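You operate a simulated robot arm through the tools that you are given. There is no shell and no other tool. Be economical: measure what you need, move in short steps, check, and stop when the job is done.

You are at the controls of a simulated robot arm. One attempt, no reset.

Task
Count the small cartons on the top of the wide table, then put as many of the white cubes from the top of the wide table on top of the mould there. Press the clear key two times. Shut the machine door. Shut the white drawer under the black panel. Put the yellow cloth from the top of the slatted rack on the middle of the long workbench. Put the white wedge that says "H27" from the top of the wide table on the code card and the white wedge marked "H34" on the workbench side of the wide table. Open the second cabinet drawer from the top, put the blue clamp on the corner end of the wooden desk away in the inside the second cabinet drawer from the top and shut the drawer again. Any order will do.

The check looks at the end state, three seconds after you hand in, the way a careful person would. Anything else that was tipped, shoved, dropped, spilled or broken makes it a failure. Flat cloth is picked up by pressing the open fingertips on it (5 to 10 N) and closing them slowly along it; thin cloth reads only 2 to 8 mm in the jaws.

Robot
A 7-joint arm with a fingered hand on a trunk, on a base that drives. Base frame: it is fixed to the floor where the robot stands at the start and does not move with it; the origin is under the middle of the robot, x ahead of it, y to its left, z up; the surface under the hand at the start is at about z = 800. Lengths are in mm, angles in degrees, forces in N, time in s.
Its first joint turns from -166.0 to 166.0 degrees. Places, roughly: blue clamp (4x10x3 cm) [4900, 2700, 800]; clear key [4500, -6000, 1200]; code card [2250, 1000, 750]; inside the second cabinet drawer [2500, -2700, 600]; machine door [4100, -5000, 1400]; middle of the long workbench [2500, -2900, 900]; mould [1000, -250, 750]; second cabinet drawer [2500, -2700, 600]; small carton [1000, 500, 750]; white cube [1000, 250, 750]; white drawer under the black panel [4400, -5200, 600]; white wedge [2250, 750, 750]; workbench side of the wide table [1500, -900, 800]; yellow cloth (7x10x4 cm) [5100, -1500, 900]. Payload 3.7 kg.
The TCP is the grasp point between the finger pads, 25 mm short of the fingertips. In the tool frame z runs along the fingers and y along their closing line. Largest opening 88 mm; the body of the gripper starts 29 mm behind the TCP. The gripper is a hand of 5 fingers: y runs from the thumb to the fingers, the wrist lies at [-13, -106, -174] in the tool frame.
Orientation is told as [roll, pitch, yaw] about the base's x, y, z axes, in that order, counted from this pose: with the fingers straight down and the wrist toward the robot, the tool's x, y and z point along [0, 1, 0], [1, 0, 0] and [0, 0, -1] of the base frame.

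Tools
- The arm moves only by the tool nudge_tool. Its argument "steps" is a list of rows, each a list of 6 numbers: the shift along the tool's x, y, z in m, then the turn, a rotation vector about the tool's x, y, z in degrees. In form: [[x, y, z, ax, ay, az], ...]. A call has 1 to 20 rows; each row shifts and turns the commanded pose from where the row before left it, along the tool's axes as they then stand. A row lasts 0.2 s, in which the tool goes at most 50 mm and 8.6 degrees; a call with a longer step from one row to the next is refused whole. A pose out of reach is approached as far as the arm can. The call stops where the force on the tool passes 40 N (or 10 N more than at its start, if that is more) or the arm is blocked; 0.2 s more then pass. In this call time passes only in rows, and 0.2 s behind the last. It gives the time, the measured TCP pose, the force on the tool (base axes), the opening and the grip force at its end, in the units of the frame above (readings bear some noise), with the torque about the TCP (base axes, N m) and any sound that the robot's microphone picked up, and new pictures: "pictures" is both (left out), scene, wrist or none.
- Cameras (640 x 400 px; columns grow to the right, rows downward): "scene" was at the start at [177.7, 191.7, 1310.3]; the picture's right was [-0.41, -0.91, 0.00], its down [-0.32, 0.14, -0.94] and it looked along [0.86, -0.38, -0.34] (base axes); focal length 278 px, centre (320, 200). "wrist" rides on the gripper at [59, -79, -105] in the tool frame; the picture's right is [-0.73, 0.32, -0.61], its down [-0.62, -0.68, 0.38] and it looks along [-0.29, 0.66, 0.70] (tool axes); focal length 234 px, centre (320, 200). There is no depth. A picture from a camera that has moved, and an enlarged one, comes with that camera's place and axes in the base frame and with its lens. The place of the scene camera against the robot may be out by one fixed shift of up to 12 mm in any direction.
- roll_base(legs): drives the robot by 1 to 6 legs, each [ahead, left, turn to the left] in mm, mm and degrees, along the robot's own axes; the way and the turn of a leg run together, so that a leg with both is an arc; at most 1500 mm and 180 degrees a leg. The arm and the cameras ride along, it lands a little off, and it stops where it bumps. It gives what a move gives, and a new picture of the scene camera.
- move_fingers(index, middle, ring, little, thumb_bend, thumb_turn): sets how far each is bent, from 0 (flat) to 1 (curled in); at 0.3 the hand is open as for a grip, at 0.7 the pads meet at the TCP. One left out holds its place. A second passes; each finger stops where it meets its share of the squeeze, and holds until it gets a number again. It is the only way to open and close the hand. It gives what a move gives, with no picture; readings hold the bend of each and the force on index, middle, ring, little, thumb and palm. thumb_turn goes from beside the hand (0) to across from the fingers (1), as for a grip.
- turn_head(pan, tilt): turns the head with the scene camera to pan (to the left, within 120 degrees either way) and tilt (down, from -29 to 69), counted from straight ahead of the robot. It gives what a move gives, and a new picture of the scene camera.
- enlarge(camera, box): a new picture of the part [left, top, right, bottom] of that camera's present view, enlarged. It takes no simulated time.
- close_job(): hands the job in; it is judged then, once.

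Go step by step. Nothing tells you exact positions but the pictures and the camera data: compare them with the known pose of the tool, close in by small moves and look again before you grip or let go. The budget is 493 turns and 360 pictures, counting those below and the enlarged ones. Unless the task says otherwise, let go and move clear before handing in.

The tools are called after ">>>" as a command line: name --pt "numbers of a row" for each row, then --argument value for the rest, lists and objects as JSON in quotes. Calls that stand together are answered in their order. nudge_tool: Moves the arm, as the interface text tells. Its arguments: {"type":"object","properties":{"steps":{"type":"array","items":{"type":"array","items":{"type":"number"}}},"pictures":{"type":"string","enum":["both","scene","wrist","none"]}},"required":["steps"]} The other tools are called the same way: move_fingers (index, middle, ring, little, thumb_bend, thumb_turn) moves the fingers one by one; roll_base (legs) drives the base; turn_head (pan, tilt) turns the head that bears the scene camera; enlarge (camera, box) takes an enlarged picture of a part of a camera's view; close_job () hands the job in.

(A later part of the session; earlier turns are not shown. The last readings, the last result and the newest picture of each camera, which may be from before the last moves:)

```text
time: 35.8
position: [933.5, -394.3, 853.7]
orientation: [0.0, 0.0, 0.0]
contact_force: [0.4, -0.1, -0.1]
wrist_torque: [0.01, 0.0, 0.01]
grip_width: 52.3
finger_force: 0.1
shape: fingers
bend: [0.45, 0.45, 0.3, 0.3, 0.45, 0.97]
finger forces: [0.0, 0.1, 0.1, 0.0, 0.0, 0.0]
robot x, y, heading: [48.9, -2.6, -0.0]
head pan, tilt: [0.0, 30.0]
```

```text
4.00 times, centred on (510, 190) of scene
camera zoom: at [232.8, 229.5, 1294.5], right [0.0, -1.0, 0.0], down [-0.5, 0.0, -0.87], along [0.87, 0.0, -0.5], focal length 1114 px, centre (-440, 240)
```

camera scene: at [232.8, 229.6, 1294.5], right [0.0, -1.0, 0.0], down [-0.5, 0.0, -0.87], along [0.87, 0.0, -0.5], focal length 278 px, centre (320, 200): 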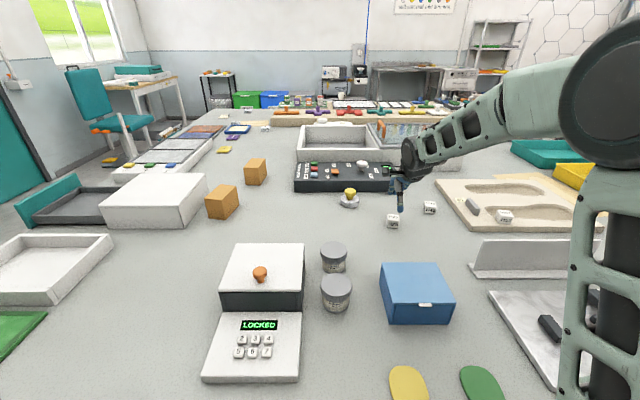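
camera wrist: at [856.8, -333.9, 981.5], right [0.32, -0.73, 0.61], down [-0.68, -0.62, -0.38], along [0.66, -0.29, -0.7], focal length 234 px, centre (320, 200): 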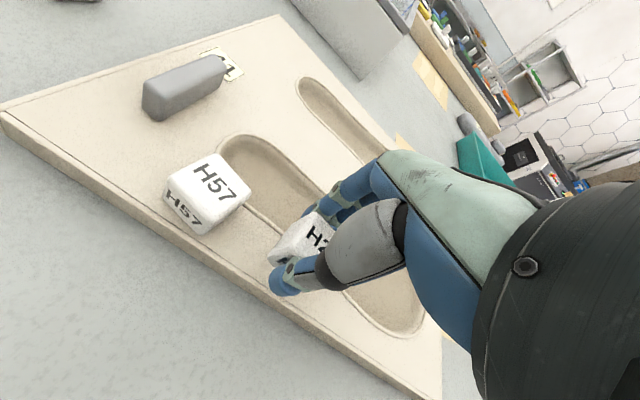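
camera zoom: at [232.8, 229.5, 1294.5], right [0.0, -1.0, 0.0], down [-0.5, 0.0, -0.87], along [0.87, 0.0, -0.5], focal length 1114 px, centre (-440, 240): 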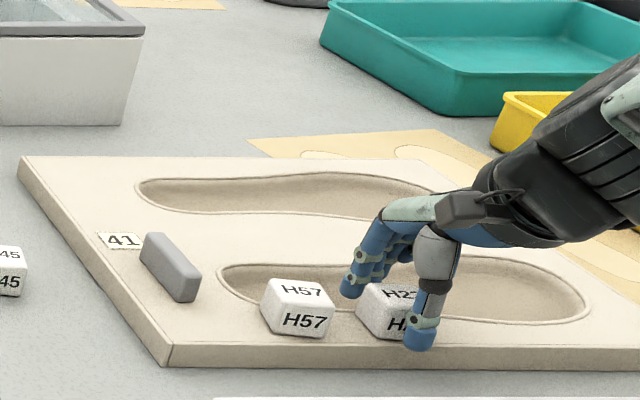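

Both cubes stand on the mould. Raising and retracting the arm for driving.

>>> nudge_tool --pt "0 0 -0.03 0 0 0" --pt "0 0 -0.045 0 0 0" --pt "0 0 -0.045 0 0 0" --pt "0 0 -0.045 0 0 0" --pt "0 0 -0.045 0 0 0" --pt "0 0 -0.045 0 0 0" --pt "0 0 -0.045 0 0 0" --pt "0.035 -0.035 0 0 0 0" --pt "0.035 -0.035 0 0 0 0" --pt "0.035 -0.035 0 0 0 0" --pt "0.035 -0.035 0 0 0 0" --pt "0.035 -0.035 0 0 0 0" --pt "0.035 -0.035 0 0 0 0" --pt "0.035 -0.035 0 0 0 0" --pt "0.035 -0.035 0 0 0 0" --pt "0.035 -0.035 0 0 0 0" --pictures "scene"

```text
time: 39.2
position: [621.4, -77.7, 1151.8]
orientation: [0.0, 0.1, 0.0]
contact_force: [-0.3, 0.5, 0.0]
wrist_torque: [-0.02, 0.05, -0.05]
grip_width: 52.2
finger_force: 0.0
shape: fingers
bend: [0.45, 0.45, 0.3, 0.3, 0.45, 0.97]
finger forces: [0.0, 0.1, 0.1, 0.0, 0.0, 0.0]
robot x, y, heading: [49.2, 3.3, 0.1]
head pan, tilt: [0.0, 30.0]
camera scene: at [233.0, 229.4, 1294.5], right [0.0, -1.0, 0.0], down [-0.5, 0.0, -0.87], along [0.87, 0.0, -0.5], focal length 278 px, centre (320, 200)
```

scene: 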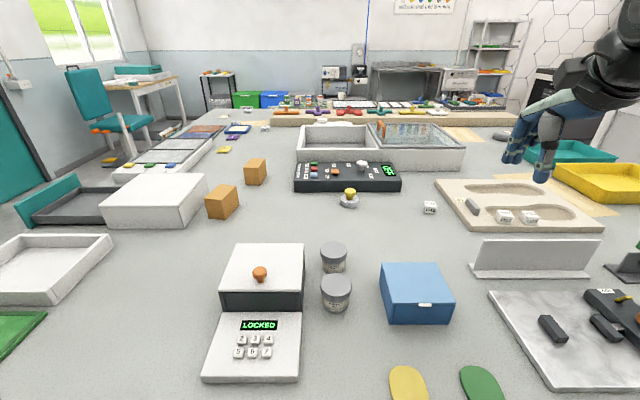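

Cubes done (two cartons seen so far; I'll confirm on the way round). Now I drive around the left side of the wide table toward the wedges and the code card.

>>> roll_base --legs '[[-300, 0, 0], [0, 1500, 0], [0, 150, 0], [1000, 0, 0]]'

>>> turn_head --pan -50 --tilt 25

```text
time: 53.9
position: [1337.7, 1506.6, 1152.7]
orientation: [0.0, 0.1, -2.2]
contact_force: [0.8, 0.4, 0.5]
wrist_torque: [0.0, -0.02, 0.01]
grip_width: 52.3
finger_force: 0.0
shape: fingers
bend: [0.45, 0.45, 0.3, 0.3, 0.45, 0.97]
finger forces: [0.0, 0.0, 0.0, 0.1, 0.0, 0.1]
robot x, y, heading: [770.8, 1609.2, -2.3]
head pan, tilt: [0.0, 30.0]
camera scene: at [959.0, 1828.7, 1294.5], right [-0.04, -1.0, 0.0], down [-0.5, 0.02, -0.87], along [0.87, -0.03, -0.5], focal length 278 px, centre (320, 200)
```

scene: 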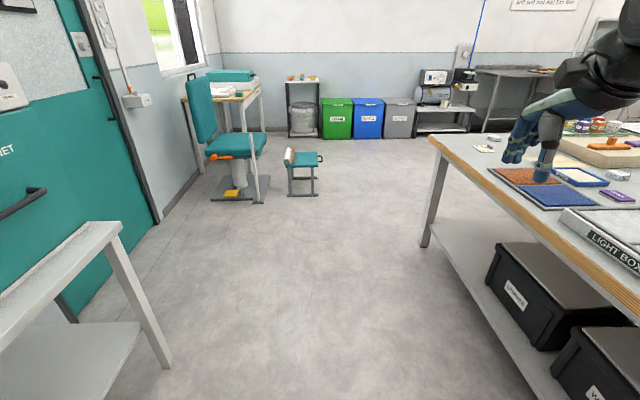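

```text
time: 55.1
position: [1335.9, 1506.9, 1153.0]
orientation: [-0.1, 0.1, -2.1]
contact_force: [-0.4, -0.8, 0.5]
wrist_torque: [0.01, -0.03, 0.0]
grip_width: 52.3
finger_force: 0.2
shape: fingers
bend: [0.45, 0.45, 0.3, 0.3, 0.45, 0.97]
finger forces: [0.0, 0.0, 0.0, 0.0, 0.0, 0.0]
robot x, y, heading: [766.8, 1608.8, -2.1]
head pan, tilt: [-50.0, 25.0]
camera scene: at [925.3, 1759.3, 1302.4], right [-0.79, -0.62, 0.0], down [-0.26, 0.33, -0.91], along [0.56, -0.71, -0.42], focal length 278 px, centre (320, 200)
```

scene: 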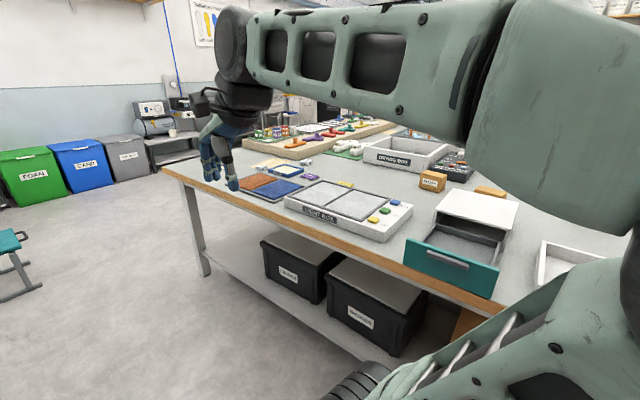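

Aisle is clear. Driving on to x≈2150 and turning to face the table.

>>> roll_base --legs '[[1370, 50, 0], [0, 0, -88]]'

>>> turn_head --pan 5 --tilt 45

```text
time: 65.7
position: [2044.5, 1031.2, 1151.8]
orientation: [0.0, 0.0, -91.0]
contact_force: [0.2, 0.0, 0.3]
wrist_torque: [-0.01, -0.01, 0.0]
grip_width: 52.5
finger_force: 0.0
shape: fingers
bend: [0.45, 0.45, 0.3, 0.3, 0.45, 0.97]
finger forces: [0.0, 0.1, 0.0, 0.0, 0.0, 0.1]
robot x, y, heading: [2128.4, 1603.8, -91.0]
head pan, tilt: [-50.0, 25.0]
camera scene: at [2276.0, 1444.9, 1302.5], right [-0.63, 0.78, 0.0], down [0.33, 0.27, -0.91], along [-0.7, -0.57, -0.42], focal length 278 px, centre (320, 200)
```

scene: 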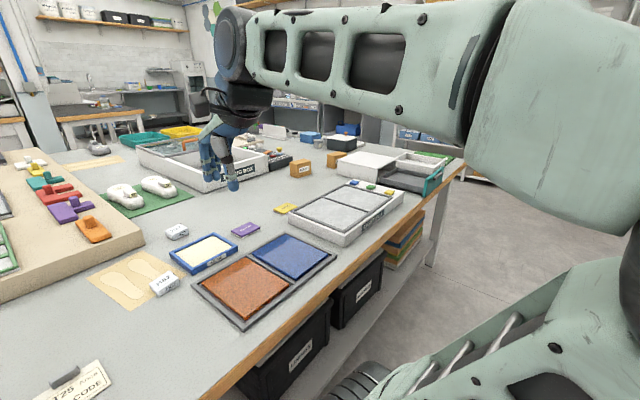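

```text
time: 66.9
position: [2044.6, 1031.6, 1151.9]
orientation: [0.0, 0.0, -91.1]
contact_force: [-0.6, -0.6, 0.8]
wrist_torque: [-0.01, 0.0, 0.0]
grip_width: 52.3
finger_force: 0.0
shape: fingers
bend: [0.45, 0.45, 0.3, 0.3, 0.45, 0.97]
finger forces: [0.0, 0.0, 0.1, 0.1, 0.0, 0.0]
robot x, y, heading: [2129.7, 1606.0, -90.7]
head pan, tilt: [5.0, 45.0]
camera scene: at [2353.2, 1421.8, 1271.9], right [-1.0, -0.07, 0.0], down [-0.05, 0.71, -0.71], along [0.05, -0.71, -0.71], focal length 278 px, centre (320, 200)
```

scene: 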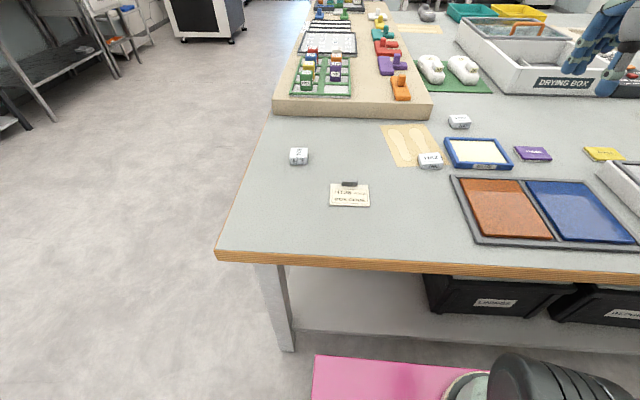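

I see the code card with a grey clip, and three white wedges. Zooming in to read them.

>>> enlarge --camera "scene" --box '[270, 100, 510, 250]'

>>> turn_head --pan -35 --tilt 30

>>> enlarge --camera "scene" --box '[200, 50, 440, 200]'

```text
2.67 times, centred on (390, 175) of scene
camera zoom: at [2353.2, 1421.8, 1271.9], right [-1.0, -0.07, 0.0], down [-0.05, 0.71, -0.71], along [0.05, -0.71, -0.71], focal length 743 px, centre (133, 267)
```

zoom: 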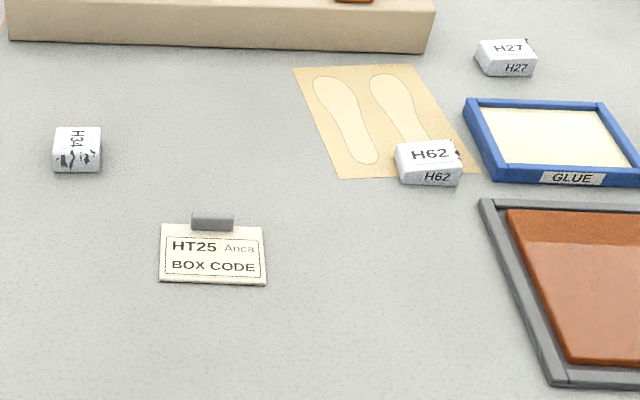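

```text
time: 68.0
position: [2044.6, 1031.6, 1152.0]
orientation: [0.1, 0.1, -91.0]
contact_force: [0.1, 0.2, 0.8]
wrist_torque: [-0.04, 0.0, 0.01]
grip_width: 52.5
finger_force: 0.1
shape: fingers
bend: [0.45, 0.45, 0.3, 0.3, 0.45, 0.97]
finger forces: [0.0, 0.0, 0.0, 0.1, 0.0, 0.0]
robot x, y, heading: [2133.0, 1604.4, -90.8]
head pan, tilt: [-35.0, 30.0]
camera scene: at [2294.5, 1429.7, 1294.5], right [-0.81, 0.59, 0.0], down [0.29, 0.41, -0.87], along [-0.51, -0.7, -0.5], focal length 278 px, centre (320, 200)
```

scene: 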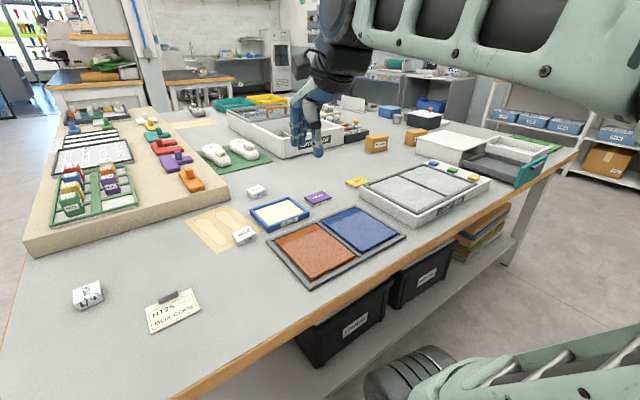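

```text
2.67 times, centred on (320, 125) of scene
camera zoom: at [2294.5, 1429.7, 1294.5], right [-0.81, 0.59, 0.0], down [0.29, 0.41, -0.87], along [-0.51, -0.7, -0.5], focal length 743 px, centre (320, 400)
```

zoom: 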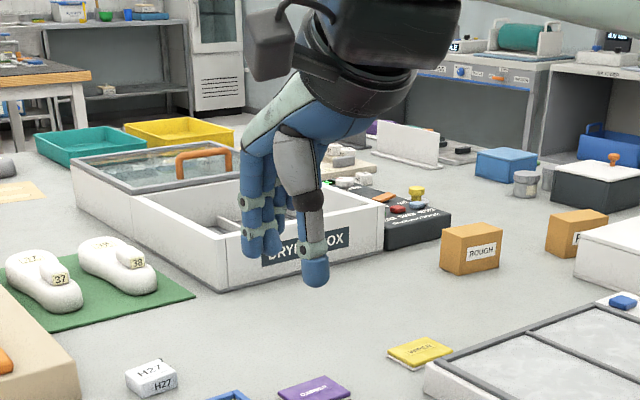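

Two cartons confirmed ("ROUGH" and its neighbour). H27 ≈ (1960,575), H34 ≈ (2455,800), code card ≈ (2315,932). Moving the base closer.

>>> roll_base --legs '[[100, -80, 0.8]]'

>>> turn_head --pan -10 --tilt 40

```text
time: 69.3
position: [1969.8, 930.8, 1152.1]
orientation: [0.0, 0.1, -90.4]
contact_force: [0.0, -0.3, -0.1]
wrist_torque: [0.02, -0.02, -0.01]
grip_width: 52.2
finger_force: 0.0
shape: fingers
bend: [0.45, 0.45, 0.3, 0.3, 0.45, 0.97]
finger forces: [0.0, 0.0, 0.1, 0.0, 0.0, 0.1]
robot x, y, heading: [2044.2, 1504.6, -90.2]
head pan, tilt: [-35.0, 30.0]
camera scene: at [2215.2, 1331.7, 1294.5], right [-0.82, 0.58, 0.0], down [0.29, 0.41, -0.87], along [-0.5, -0.71, -0.5], focal length 278 px, centre (320, 200)
```

scene: 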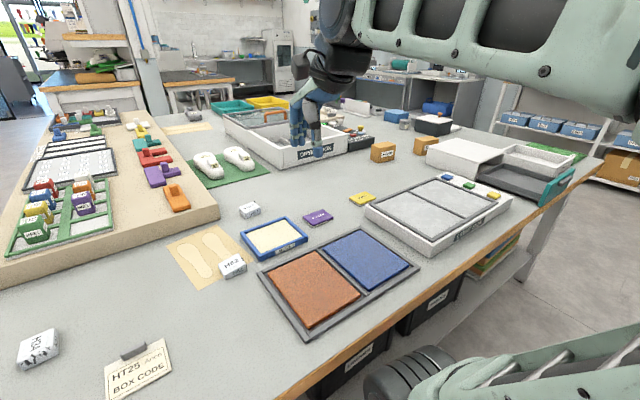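

```text
time: 70.2
position: [1968.6, 929.9, 1151.9]
orientation: [-0.1, 0.0, -90.3]
contact_force: [0.8, 0.1, 0.1]
wrist_torque: [-0.01, -0.01, -0.01]
grip_width: 52.3
finger_force: 0.2
shape: fingers
bend: [0.45, 0.45, 0.3, 0.3, 0.45, 0.97]
finger forces: [0.1, 0.1, 0.1, 0.0, 0.0, 0.1]
robot x, y, heading: [2047.3, 1502.4, -90.3]
head pan, tilt: [-10.0, 40.0]
camera scene: at [2252.2, 1321.9, 1279.2], right [-0.98, 0.18, 0.0], down [0.12, 0.63, -0.77], along [-0.14, -0.75, -0.64], focal length 278 px, centre (320, 200)
```

scene: 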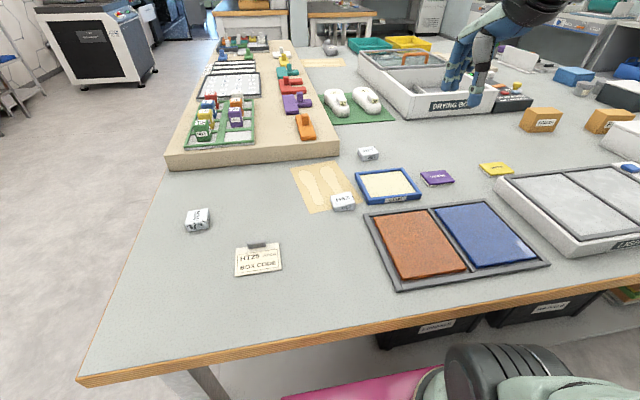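

H27 about (1955,570). Moving the hand above it with fingers open.

>>> move_fingers --index 0.3 --middle 0.3 --thumb_bend 0.3

>>> nudge_tool --pt "-0.003 0.045 0 0 0 0" --pt "-0.003 0.045 0 0 0 0" --pt "-0.003 0.045 0 0 0 0" --pt "-0.003 0.045 0 0 0 0" --pt "0 0.045 0 0 0 0" --pt "0 0.045 0 0 0 0" --pt "0 0.045 0 0 0 0" --pt "0 0.03 0.035 0 0 0" --pt "0 0 0.045 0 0 0" --pt "0 0 0.045 0 0 0" --pt "0 0 0.045 0 0 0" --pt "0 0 0.035 0 0 0" --pictures "wrist"

>>> enlarge --camera "scene" --box '[280, 100, 440, 200]'

```text
time: 71.2
position: [1971.0, 930.3, 1151.8]
orientation: [0.0, 0.0, -90.3]
contact_force: [-0.1, -0.5, 0.3]
wrist_torque: [-0.02, 0.01, -0.02]
grip_width: 84.3
finger_force: 0.0
shape: fingers
bend: [0.3, 0.3, 0.3, 0.3, 0.3, 0.97]
finger forces: [0.0, 0.0, 0.0, 0.1, 0.1, 0.0]
robot x, y, heading: [2047.8, 1501.6, -90.4]
head pan, tilt: [-10.0, 40.0]
```

```text
time: 73.8
position: [1956.6, 587.0, 946.6]
orientation: [0.0, 0.0, -90.3]
contact_force: [0.6, 0.9, 0.0]
wrist_torque: [-0.01, -0.01, 0.0]
grip_width: 84.7
finger_force: 0.1
shape: fingers
bend: [0.3, 0.3, 0.3, 0.3, 0.3, 0.97]
finger forces: [0.1, 0.0, 0.0, 0.0, 0.0, 0.1]
robot x, y, heading: [2054.8, 1503.9, -90.3]
head pan, tilt: [-10.0, 40.0]
camera wrist: at [2015.8, 665.8, 1050.1], right [-0.73, -0.32, 0.61], down [-0.62, 0.68, -0.38], along [-0.29, -0.66, -0.7], focal length 234 px, centre (320, 200)
```

wrist: 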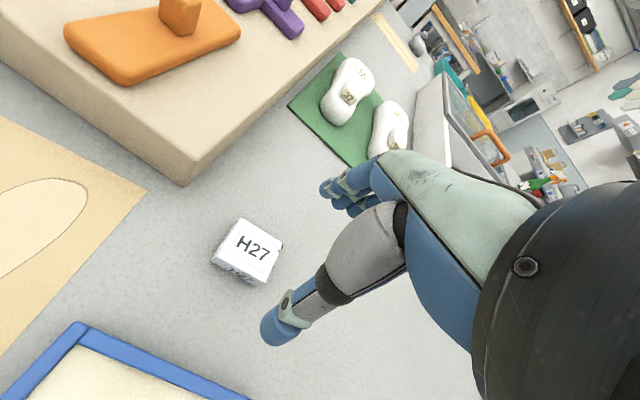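

```text
4.00 times, centred on (360, 150) of scene
camera zoom: at [2252.2, 1322.0, 1279.1], right [-0.98, 0.18, 0.0], down [0.11, 0.63, -0.77], along [-0.14, -0.75, -0.64], focal length 1114 px, centre (160, 400)
```

zoom: 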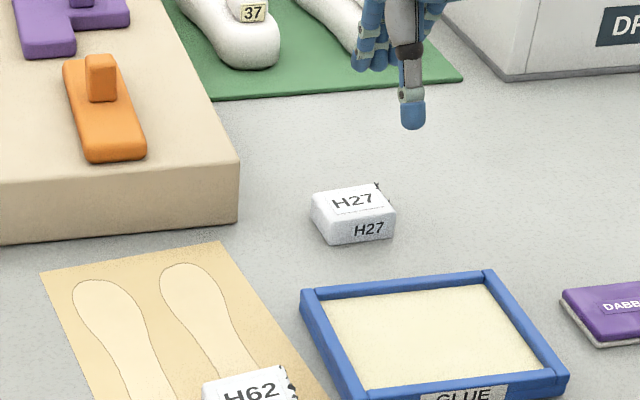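

H27's top is about (1970,565), 54 mm long along x with +7° yaw. Aligning and descending to look again.

>>> nudge_tool --pt "0.01 0.02 0 0 0 0" --pt "0 0 0.02 0 0 -7.4" --pt "0 0 0.03 0 0 0" --pictures "wrist"

>>> enlarge --camera "scene" --box '[320, 110, 420, 170]'

```text
time: 74.6
position: [1964.9, 567.1, 897.9]
orientation: [0.0, 0.0, -82.7]
contact_force: [0.4, 0.1, -0.6]
wrist_torque: [-0.01, -0.01, 0.05]
grip_width: 84.4
finger_force: 0.0
shape: fingers
bend: [0.3, 0.3, 0.3, 0.3, 0.3, 0.97]
finger forces: [0.1, 0.1, 0.0, 0.0, 0.0, 0.0]
robot x, y, heading: [2051.1, 1503.3, -90.5]
head pan, tilt: [-10.0, 40.0]
camera wrist: at [2014.1, 652.9, 1000.9], right [-0.68, -0.41, 0.61], down [-0.7, 0.6, -0.38], along [-0.21, -0.69, -0.7], focal length 234 px, centre (320, 200)
```

wrist: 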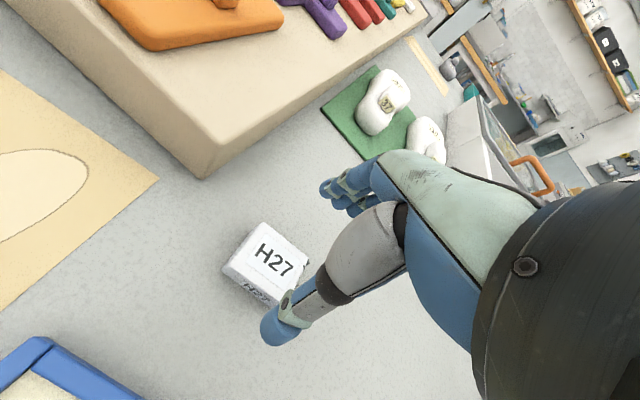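

```text
6.40 times, centred on (370, 140) of scene
camera zoom: at [2252.3, 1322.1, 1279.1], right [-0.98, 0.18, 0.0], down [0.11, 0.63, -0.77], along [-0.14, -0.75, -0.64], focal length 1782 px, centre (0, 584)
```

zoom: 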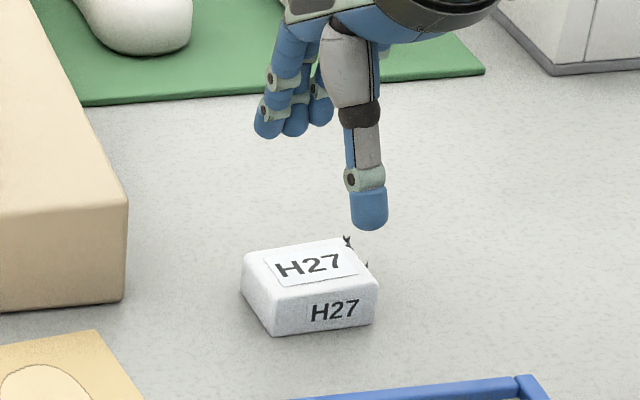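

Centred to within a few mm. Shifting 6 mm and descending to grip height.

>>> nudge_tool --pt "0.006 0 0.03 0 0 0" --pt "0 0 0.03 0 0 0" --pt "0 0 0.009 0 0 0" --pictures "none"

>>> enlarge --camera "scene" --box '[320, 110, 420, 170]'

```text
time: 75.4
position: [1970.7, 566.8, 828.7]
orientation: [0.1, -0.1, -82.8]
contact_force: [-0.7, 0.6, 0.2]
wrist_torque: [0.03, 0.02, -0.01]
grip_width: 84.7
finger_force: 0.0
shape: fingers
bend: [0.3, 0.3, 0.3, 0.3, 0.3, 0.97]
finger forces: [0.1, 0.0, 0.1, 0.1, 0.1, 0.1]
robot x, y, heading: [2048.0, 1508.4, -90.3]
head pan, tilt: [-10.0, 40.0]
```

```text
6.40 times, centred on (370, 140) of scene
camera zoom: at [2252.2, 1321.9, 1279.1], right [-0.98, 0.18, 0.0], down [0.11, 0.63, -0.77], along [-0.14, -0.75, -0.64], focal length 1782 px, centre (0, 584)
```

zoom: 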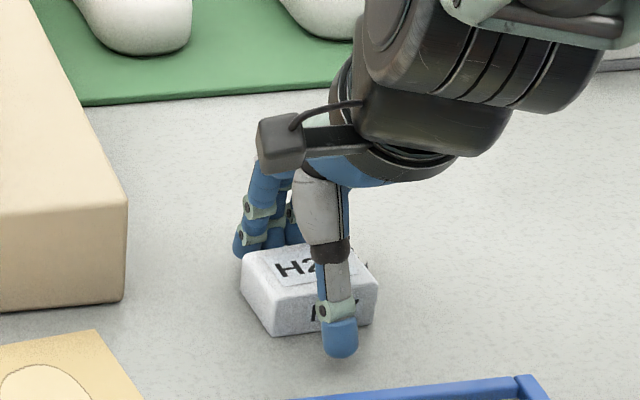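

Fingers straddle the wedge. Closing index, middle, ring and thumb.

>>> move_fingers --index 0.7 --middle 0.7 --thumb_bend 0.7

>>> enlarge --camera "scene" --box '[320, 110, 420, 170]'

```text
time: 76.4
position: [1971.4, 567.4, 829.3]
orientation: [0.1, -0.1, -82.9]
contact_force: [0.5, -3.6, 11.6]
wrist_torque: [-0.35, 0.05, 0.06]
grip_width: 41.1
finger_force: 20.9
shape: fingers
bend: [0.55, 0.58, 0.3, 0.3, 0.5, 0.96]
finger forces: [8.9, 16.8, 0.1, 0.2, 15.8, 0.1]
robot x, y, heading: [2050.2, 1499.5, -90.2]
head pan, tilt: [-10.0, 40.0]
```

```text
6.40 times, centred on (370, 140) of scene
camera zoom: at [2252.3, 1322.2, 1279.2], right [-0.98, 0.18, 0.0], down [0.11, 0.63, -0.77], along [-0.14, -0.75, -0.64], focal length 1782 px, centre (0, 584)
```

zoom: 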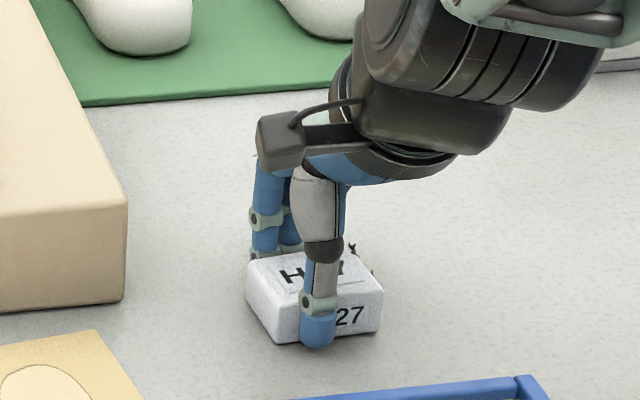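

Held at 41 mm with some table contact. Lifting.

>>> nudge_tool --pt "0 0 -0.01 0 0 0" --pt "0 0 -0.03 0 0 0" --pt "0 0 -0.045 0 0 0" --pt "0 0 -0.045 0 0 0" --pictures "scene"

>>> enlarge --camera "scene" --box '[200, 220, 300, 280]'

```text
time: 77.4
position: [1972.0, 565.8, 958.2]
orientation: [0.0, 0.1, -83.0]
contact_force: [0.3, -0.8, -1.0]
wrist_torque: [-0.01, -0.01, 0.01]
grip_width: 41.2
finger_force: 16.4
shape: fingers
bend: [0.55, 0.59, 0.3, 0.3, 0.5, 0.95]
finger forces: [8.6, 7.5, 0.1, 0.0, 16.5, 0.0]
robot x, y, heading: [2050.0, 1501.2, -90.2]
head pan, tilt: [-10.0, 40.0]
camera scene: at [2252.2, 1321.7, 1279.1], right [-0.98, 0.18, 0.0], down [0.11, 0.63, -0.77], along [-0.14, -0.75, -0.64], focal length 278 px, centre (320, 200)
```

scene: 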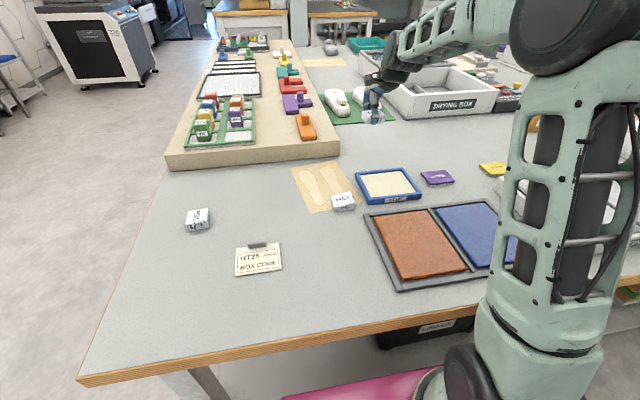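

```text
6.40 times, centred on (250, 250) of scene
camera zoom: at [2252.2, 1321.7, 1279.1], right [-0.98, 0.18, 0.0], down [0.11, 0.63, -0.77], along [-0.14, -0.75, -0.64], focal length 1782 px, centre (768, -120)
```

zoom: 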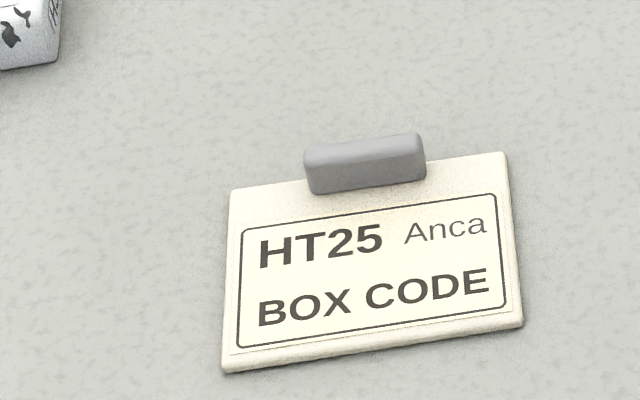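

H27 is in hand. The card centre is (2312,932), 95×75 mm, with a grey clip at y<904; I'll place the wedge at about y=951 so the fingers clear the clip.

>>> nudge_tool --pt "0 0 0 0 0 7.2" --pt "0.031 -0.035 0 0 0 0" --pt "0.031 -0.035 0 0 0 0" --pt "0.031 -0.035 0 0 0 0" --pt "0.031 -0.035 0 0 0 0" --pt "0.031 -0.035 0 0 0 0" --pt "0.031 -0.035 0 0 0 0" --pt "0.031 -0.035 0 0 0 0" --pt "0.031 -0.035 0 0 0 0" --pt "0.031 -0.035 0 0 0 0" --pt "0.031 -0.035 0 0 0 0" --pt "0.031 -0.035 0 0 0 0" --pt "0 0 0.04 0 0 0" --pt "0 0 0.035 0 0 0"

```text
time: 80.4
position: [2313.9, 951.0, 882.7]
orientation: [0.1, 0.0, -90.0]
contact_force: [0.1, -0.6, -1.2]
wrist_torque: [-0.03, 0.01, 0.01]
grip_width: 41.4
finger_force: 16.5
shape: fingers
bend: [0.55, 0.6, 0.3, 0.3, 0.5, 0.95]
finger forces: [8.5, 7.5, 0.0, 0.0, 16.4, 0.0]
robot x, y, heading: [2051.7, 1503.5, -90.6]
head pan, tilt: [-10.0, 40.0]
camera scene: at [2252.2, 1322.0, 1279.1], right [-0.98, 0.18, 0.0], down [0.11, 0.63, -0.77], along [-0.14, -0.75, -0.64], focal length 278 px, centre (320, 200)
camera wrist: at [2372.6, 1030.7, 986.4], right [-0.73, -0.32, 0.61], down [-0.62, 0.68, -0.38], along [-0.29, -0.66, -0.7], focal length 234 px, centre (320, 200)
```

scene: 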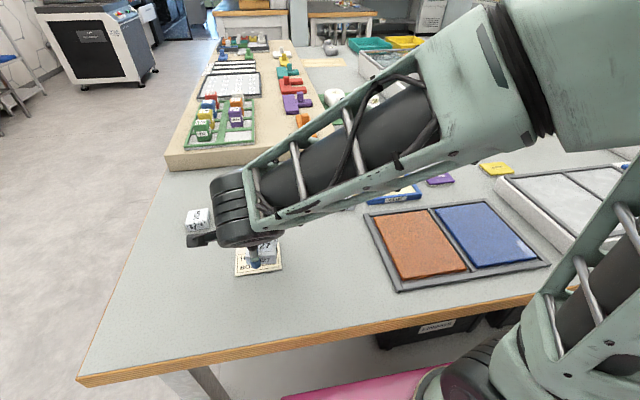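
wrist: 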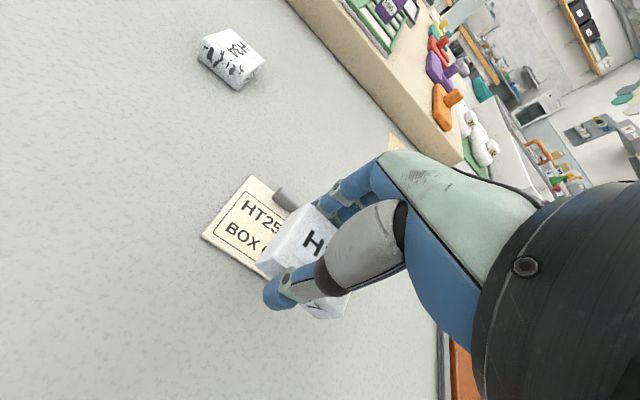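

The wrist view puts the card about 8 mm further in +x with its clip ending near y=897. I'll adjust to (2320,945) and lower.

>>> nudge_tool --pt "0.007 0.006 0.03 0 0 0" --pt "0 0 0.014 0 0 0"

>>> enlarge --camera "scene" --box '[210, 210, 310, 290]'

```text
time: 81.0
position: [2320.6, 944.4, 840.2]
orientation: [-0.1, 0.0, -90.1]
contact_force: [-0.4, -0.2, 0.2]
wrist_torque: [0.01, -0.01, 0.03]
grip_width: 41.2
finger_force: 16.1
shape: fingers
bend: [0.55, 0.6, 0.3, 0.3, 0.5, 0.95]
finger forces: [8.4, 7.5, 0.0, 0.1, 16.4, 0.0]
robot x, y, heading: [2050.0, 1503.9, -90.1]
head pan, tilt: [-10.0, 40.0]
camera scene: at [2252.2, 1322.0, 1279.1], right [-0.98, 0.18, 0.0], down [0.11, 0.63, -0.77], along [-0.14, -0.75, -0.64], focal length 278 px, centre (320, 200)
camera wrist: at [2379.0, 1024.1, 942.5], right [-0.73, -0.32, 0.61], down [-0.62, 0.68, -0.38], along [-0.29, -0.66, -0.7], focal length 234 px, centre (320, 200)
```

scene: 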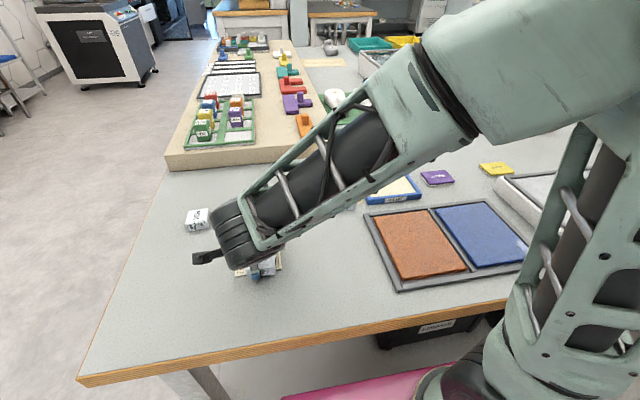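
wrist: 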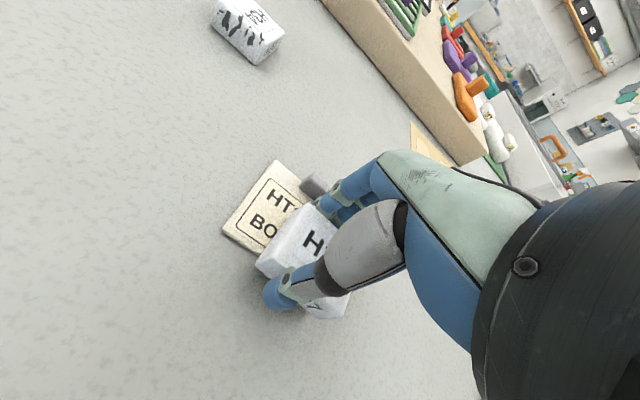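

```text
5.00 times, centred on (260, 250) of scene
camera zoom: at [2252.2, 1322.0, 1279.1], right [-0.98, 0.18, 0.0], down [0.11, 0.63, -0.77], along [-0.14, -0.75, -0.64], focal length 1393 px, centre (620, -50)
```

zoom: 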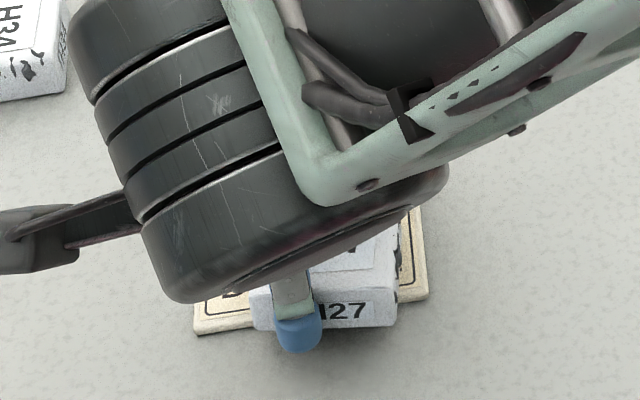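

The wedge sits ~9 mm to the right of the TCP; shifting +8 mm in x and lowering.

>>> nudge_tool --pt "0.008 0.002 0 0 0 0" --pt "0 0 0.005 0 0 0" --pt "0 0 0.002 0 0 0" --pictures "wrist"

>>> enlarge --camera "wrist" --box '[200, 140, 400, 340]'

>>> enlarge --camera "scene" --box '[210, 230, 310, 290]'

```text
time: 81.8
position: [2328.1, 942.4, 834.5]
orientation: [0.1, -0.3, -90.1]
contact_force: [-1.5, -3.6, 26.2]
wrist_torque: [-0.56, 0.2, 0.0]
grip_width: 41.5
finger_force: 26.0
shape: fingers
bend: [0.56, 0.58, 0.3, 0.3, 0.5, 0.95]
finger forces: [8.6, 24.6, 0.2, 0.0, 19.0, 0.0]
robot x, y, heading: [2046.9, 1499.7, -90.1]
head pan, tilt: [-10.0, 40.0]
camera wrist: at [2387.4, 1022.8, 937.2], right [-0.73, -0.32, 0.61], down [-0.62, 0.68, -0.39], along [-0.29, -0.66, -0.69], focal length 234 px, centre (320, 200)
```

wrist: 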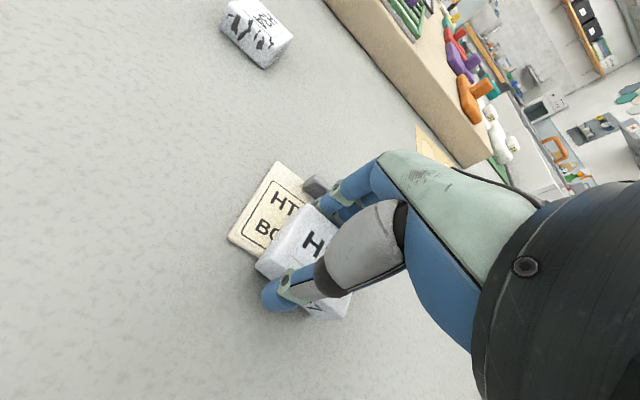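

```text
2.00 times, centred on (300, 240) of wrist
camera zoom: at [2387.4, 1022.8, 937.2], right [-0.73, -0.32, 0.61], down [-0.62, 0.68, -0.39], along [-0.29, -0.66, -0.69], focal length 468 px, centre (360, 120)
```

zoom: 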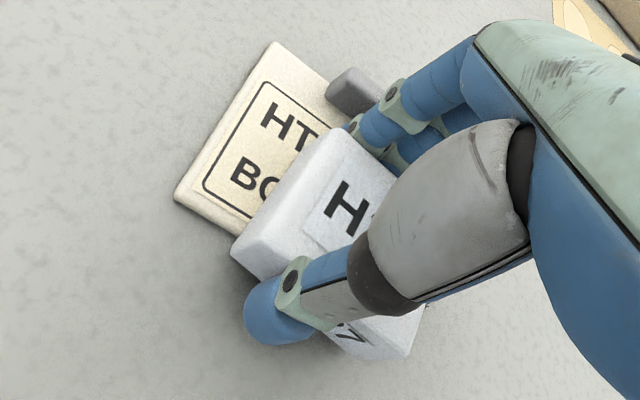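

```text
6.40 times, centred on (260, 260) of scene
camera zoom: at [2251.9, 1322.4, 1279.3], right [-0.98, 0.18, 0.0], down [0.11, 0.63, -0.77], along [-0.14, -0.75, -0.64], focal length 1782 px, centre (704, -184)
```

zoom: 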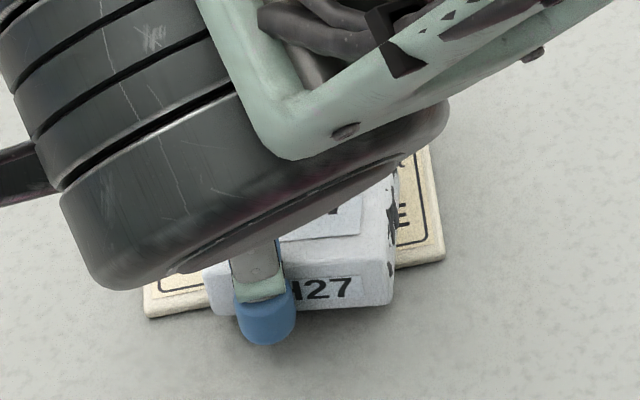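

Contact made (finger tip and wedge on the card). Easing up 1 mm and opening the thumb first, then the fingers slightly.

>>> nudge_tool --pt "0 0 -0.0015 0 0 0" --pictures "none"

>>> move_fingers --thumb_bend 0.4

>>> move_fingers --index 0.5 --middle 0.53

>>> enlarge --camera "scene" --box '[210, 230, 310, 290]'

```text
time: 82.2
position: [2328.4, 942.5, 834.3]
orientation: [0.0, 0.0, -90.0]
contact_force: [0.8, -3.9, 16.9]
wrist_torque: [-0.43, 0.1, 0.02]
grip_width: 41.2
finger_force: 22.5
shape: fingers
bend: [0.56, 0.58, 0.3, 0.3, 0.5, 0.95]
finger forces: [9.3, 18.9, 0.1, 0.1, 16.6, 0.0]
robot x, y, heading: [2047.0, 1502.5, -90.2]
head pan, tilt: [-10.0, 40.0]
```

```text
time: 83.2
position: [2328.3, 942.9, 833.8]
orientation: [-0.1, 0.0, -90.1]
contact_force: [-0.8, 0.4, 0.3]
wrist_torque: [0.03, 0.03, -0.01]
grip_width: 45.6
finger_force: 6.5
shape: fingers
bend: [0.63, 0.65, 0.3, 0.3, 0.35, 0.96]
finger forces: [3.2, 3.3, 0.0, 0.0, 6.7, 0.1]
robot x, y, heading: [2050.4, 1501.4, -90.4]
head pan, tilt: [-10.0, 40.0]
```

```text
time: 84.2
position: [2328.0, 943.2, 834.2]
orientation: [0.0, -0.1, -90.2]
contact_force: [0.3, 1.0, 2.3]
wrist_torque: [-0.01, -0.01, -0.02]
grip_width: 52.9
finger_force: 0.9
shape: fingers
bend: [0.5, 0.54, 0.3, 0.3, 0.4, 0.97]
finger forces: [0.1, 1.6, 0.0, 0.0, 0.1, 0.1]
robot x, y, heading: [2049.5, 1499.6, -90.4]
head pan, tilt: [-10.0, 40.0]
```

```text
6.40 times, centred on (260, 260) of scene
camera zoom: at [2252.2, 1322.0, 1279.1], right [-0.98, 0.18, 0.0], down [0.11, 0.63, -0.77], along [-0.14, -0.75, -0.64], focal length 1782 px, centre (704, -184)
```

zoom: 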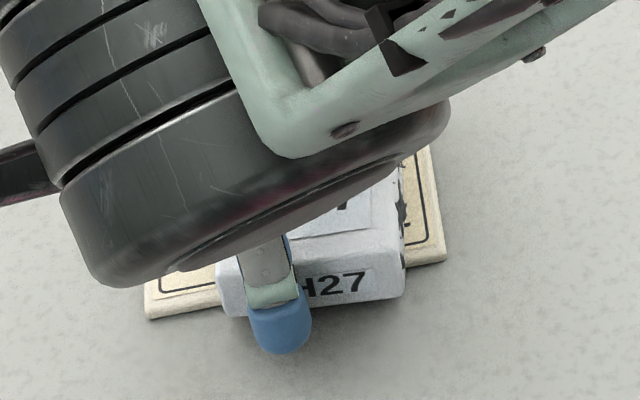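

Opening the thumb let the fingers push the wedge forward a bit. Raising to look at the result.

>>> nudge_tool --pt "0 0 -0.03 0 0 0" --pt "0 0 -0.045 0 0 0" --pt "0 -0.04 -0.02 0 0 0" --pt "0 -0.04 0 0 0 0" --pictures "wrist"

>>> enlarge --camera "scene" --box '[210, 230, 310, 290]'

```text
time: 85.2
position: [2328.5, 1023.0, 929.0]
orientation: [0.0, -0.1, -90.1]
contact_force: [0.3, 0.1, -0.5]
wrist_torque: [0.03, -0.02, 0.01]
grip_width: 52.8
finger_force: 0.1
shape: fingers
bend: [0.5, 0.53, 0.3, 0.3, 0.4, 0.97]
finger forces: [0.0, 0.0, 0.1, 0.0, 0.0, 0.0]
robot x, y, heading: [2047.6, 1504.3, -90.7]
head pan, tilt: [-10.0, 40.0]
camera wrist: at [2388.2, 1102.7, 1031.9], right [-0.73, -0.32, 0.61], down [-0.62, 0.68, -0.38], along [-0.29, -0.66, -0.7], focal length 234 px, centre (320, 200)
```

wrist: 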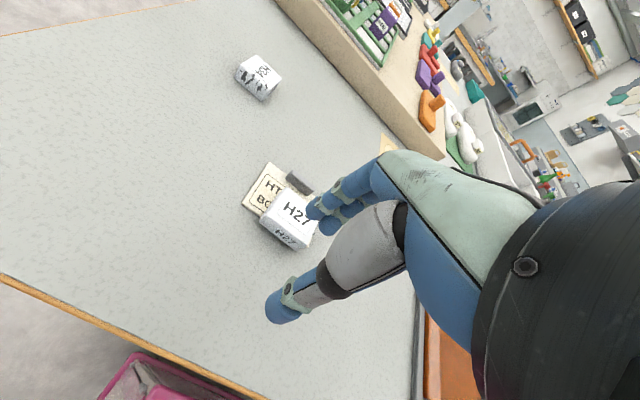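

```text
6.40 times, centred on (260, 260) of scene
camera zoom: at [2252.3, 1321.7, 1279.1], right [-0.98, 0.18, 0.0], down [0.11, 0.63, -0.77], along [-0.14, -0.75, -0.64], focal length 1782 px, centre (704, -184)
```

zoom: 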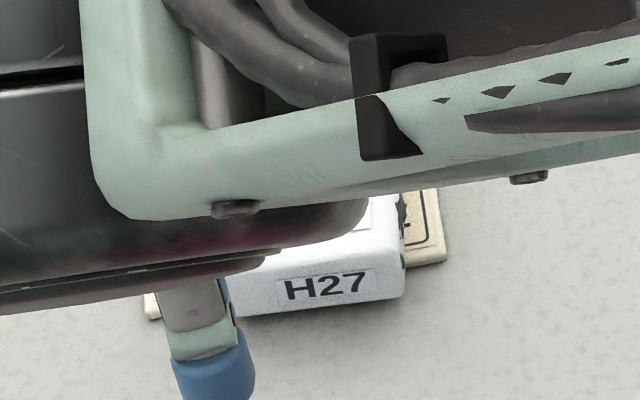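

>>> enlarge --camera "wrist" --box '[220, 140, 340, 260]'

```text
3.33 times, centred on (280, 200) of wrist
camera zoom: at [2388.2, 1102.7, 1031.9], right [-0.73, -0.32, 0.61], down [-0.62, 0.68, -0.38], along [-0.29, -0.66, -0.7], focal length 781 px, centre (453, 200)
```

zoom: 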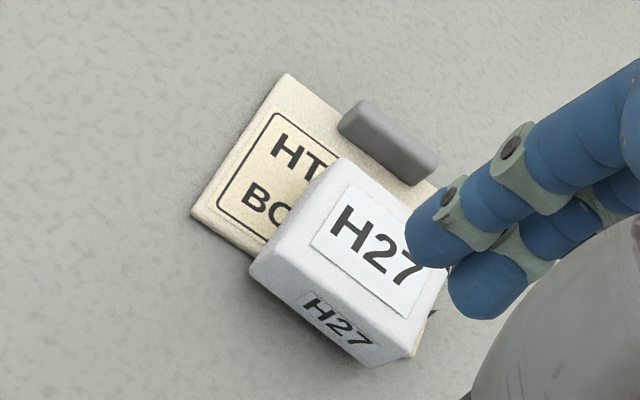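

The wedge overhangs the card's front edge by ~8 mm. I'll re-grip it and move it 8 mm back, releasing both sides together.

>>> move_fingers --index 0.42 --middle 0.42 --thumb_bend 0.4

>>> nudge_tool --pt "-0.002 0.035 0 0 0 0" --pt "0 0.035 0 0 0 0" --pt "0 0 0.04 0 0 0" --pictures "wrist"

>>> enlarge --camera "wrist" --box '[200, 140, 400, 340]'

```text
time: 86.2
position: [2329.1, 1023.5, 928.5]
orientation: [0.1, 0.0, -90.1]
contact_force: [0.1, 0.2, 0.0]
wrist_torque: [0.04, 0.0, -0.01]
grip_width: 61.3
finger_force: 0.0
shape: fingers
bend: [0.42, 0.42, 0.3, 0.3, 0.4, 0.97]
finger forces: [0.1, 0.0, 0.0, 0.1, 0.1, 0.0]
robot x, y, heading: [2051.5, 1501.9, -90.2]
head pan, tilt: [-10.0, 40.0]
```

```text
time: 87.0
position: [2326.2, 953.8, 888.3]
orientation: [0.0, 0.0, -89.9]
contact_force: [-0.3, -0.1, 0.4]
wrist_torque: [0.02, 0.03, 0.01]
grip_width: 61.5
finger_force: 0.1
shape: fingers
bend: [0.42, 0.42, 0.3, 0.3, 0.4, 0.97]
finger forces: [0.1, 0.0, 0.1, 0.0, 0.0, 0.0]
robot x, y, heading: [2048.1, 1503.6, -90.3]
head pan, tilt: [-10.0, 40.0]
camera wrist: at [2384.9, 1034.0, 991.8], right [-0.73, -0.32, 0.61], down [-0.62, 0.68, -0.38], along [-0.29, -0.66, -0.7], focal length 234 px, centre (320, 200)
```

wrist: 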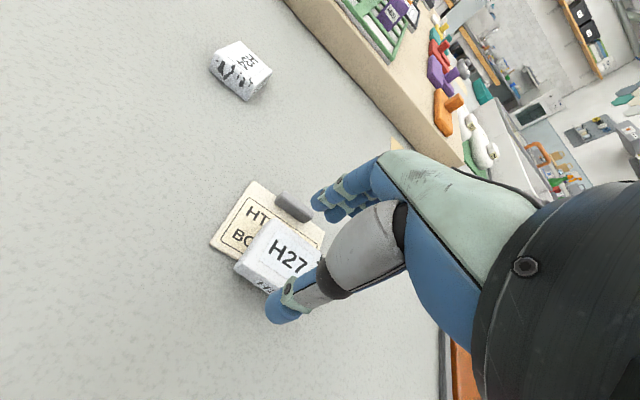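

```text
2.00 times, centred on (300, 240) of wrist
camera zoom: at [2384.9, 1034.0, 991.8], right [-0.73, -0.32, 0.61], down [-0.62, 0.68, -0.38], along [-0.29, -0.66, -0.7], focal length 468 px, centre (360, 120)
```

zoom: 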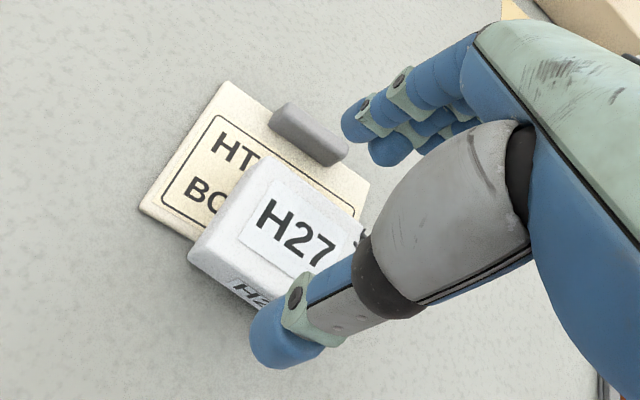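

>>> nudge_tool --pt "0 -0.001 0.03 0 0 0" --pt "0 0 0.02 0 0 0" --pictures "wrist"

>>> enlarge --camera "wrist" --box '[200, 140, 400, 340]'

```text
time: 87.6
position: [2326.4, 955.5, 839.2]
orientation: [0.0, -0.1, -90.1]
contact_force: [-0.1, 0.6, -0.5]
wrist_torque: [-0.03, -0.01, 0.0]
grip_width: 61.8
finger_force: 0.0
shape: fingers
bend: [0.42, 0.42, 0.3, 0.3, 0.4, 0.97]
finger forces: [0.0, 0.0, 0.0, 0.0, 0.0, 0.0]
robot x, y, heading: [2052.6, 1504.0, -90.2]
head pan, tilt: [-10.0, 40.0]
camera wrist: at [2386.2, 1034.4, 942.1], right [-0.73, -0.32, 0.61], down [-0.62, 0.68, -0.38], along [-0.29, -0.66, -0.7], focal length 234 px, centre (320, 200)
```

wrist: 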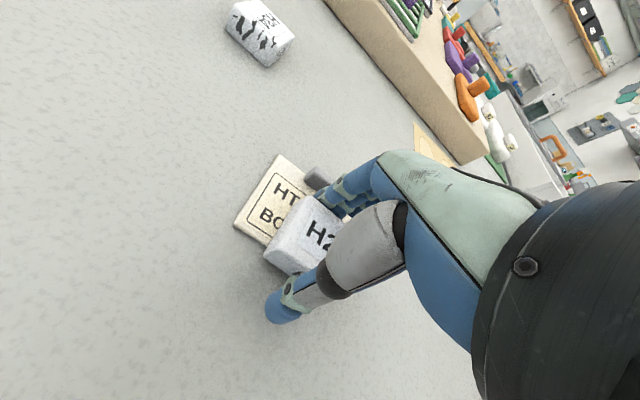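

```text
2.00 times, centred on (300, 240) of wrist
camera zoom: at [2386.2, 1034.4, 942.1], right [-0.73, -0.32, 0.61], down [-0.62, 0.68, -0.38], along [-0.29, -0.66, -0.7], focal length 468 px, centre (360, 120)
```

zoom: 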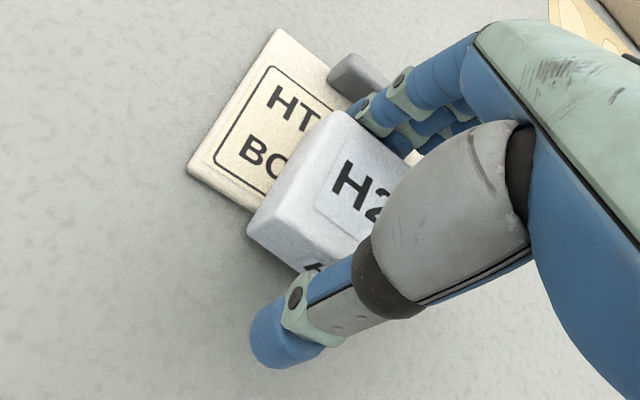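

>>> move_fingers --index 0.7 --middle 0.7 --thumb_bend 0.7

>>> nudge_tool --pt "0 0 -0.01 0 0 0" --pt "0 0.01 0 0 0 0" --pt "0 0 0.004 0 0 0" --pictures "none"

>>> enlarge --camera "wrist" --box '[200, 140, 400, 340]'

>>> enlarge --camera "scene" --box '[210, 230, 310, 290]'

```text
time: 88.6
position: [2326.6, 955.5, 839.8]
orientation: [0.1, 0.0, -90.1]
contact_force: [-0.4, -0.7, 0.8]
wrist_torque: [-0.03, 0.02, 0.0]
grip_width: 41.2
finger_force: 14.7
shape: fingers
bend: [0.57, 0.6, 0.3, 0.3, 0.49, 0.95]
finger forces: [7.5, 7.6, 0.0, 0.0, 14.6, 0.0]
robot x, y, heading: [2052.0, 1501.3, -90.3]
head pan, tilt: [-10.0, 40.0]
```

```text
time: 89.4
position: [2328.1, 943.4, 845.1]
orientation: [0.0, 0.0, -90.0]
contact_force: [0.5, -0.1, -0.3]
wrist_torque: [-0.01, 0.01, -0.03]
grip_width: 41.1
finger_force: 14.6
shape: fingers
bend: [0.57, 0.6, 0.3, 0.3, 0.49, 0.95]
finger forces: [7.4, 7.1, 0.1, 0.1, 14.5, 0.0]
robot x, y, heading: [2049.5, 1500.6, -90.5]
head pan, tilt: [-10.0, 40.0]
```

```text
2.00 times, centred on (300, 240) of wrist
camera zoom: at [2385.7, 1024.1, 947.9], right [-0.73, -0.32, 0.61], down [-0.62, 0.68, -0.38], along [-0.29, -0.66, -0.7], focal length 468 px, centre (360, 120)
```

zoom: 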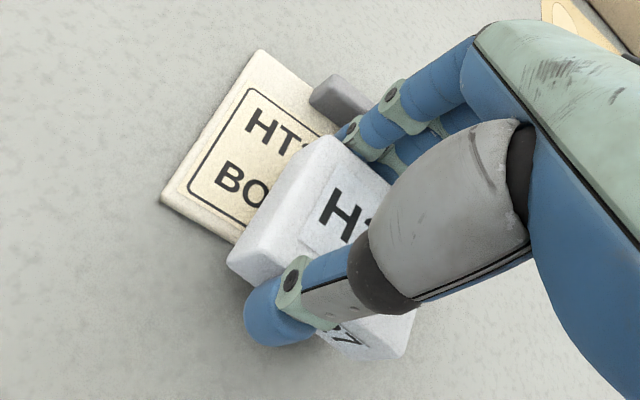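

```text
6.40 times, centred on (260, 260) of scene
camera zoom: at [2252.3, 1321.9, 1279.1], right [-0.98, 0.18, 0.0], down [0.11, 0.63, -0.77], along [-0.14, -0.75, -0.64], focal length 1782 px, centre (704, -184)
```

zoom: 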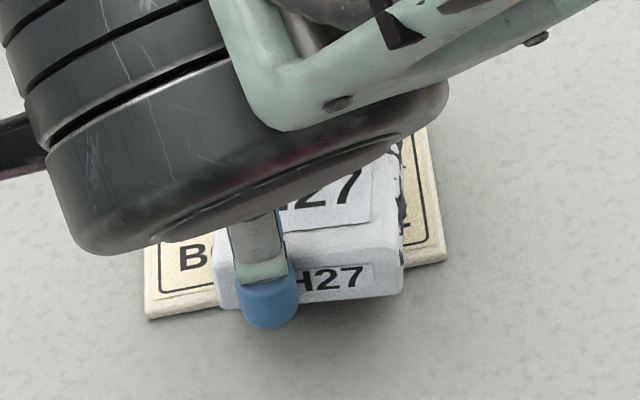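

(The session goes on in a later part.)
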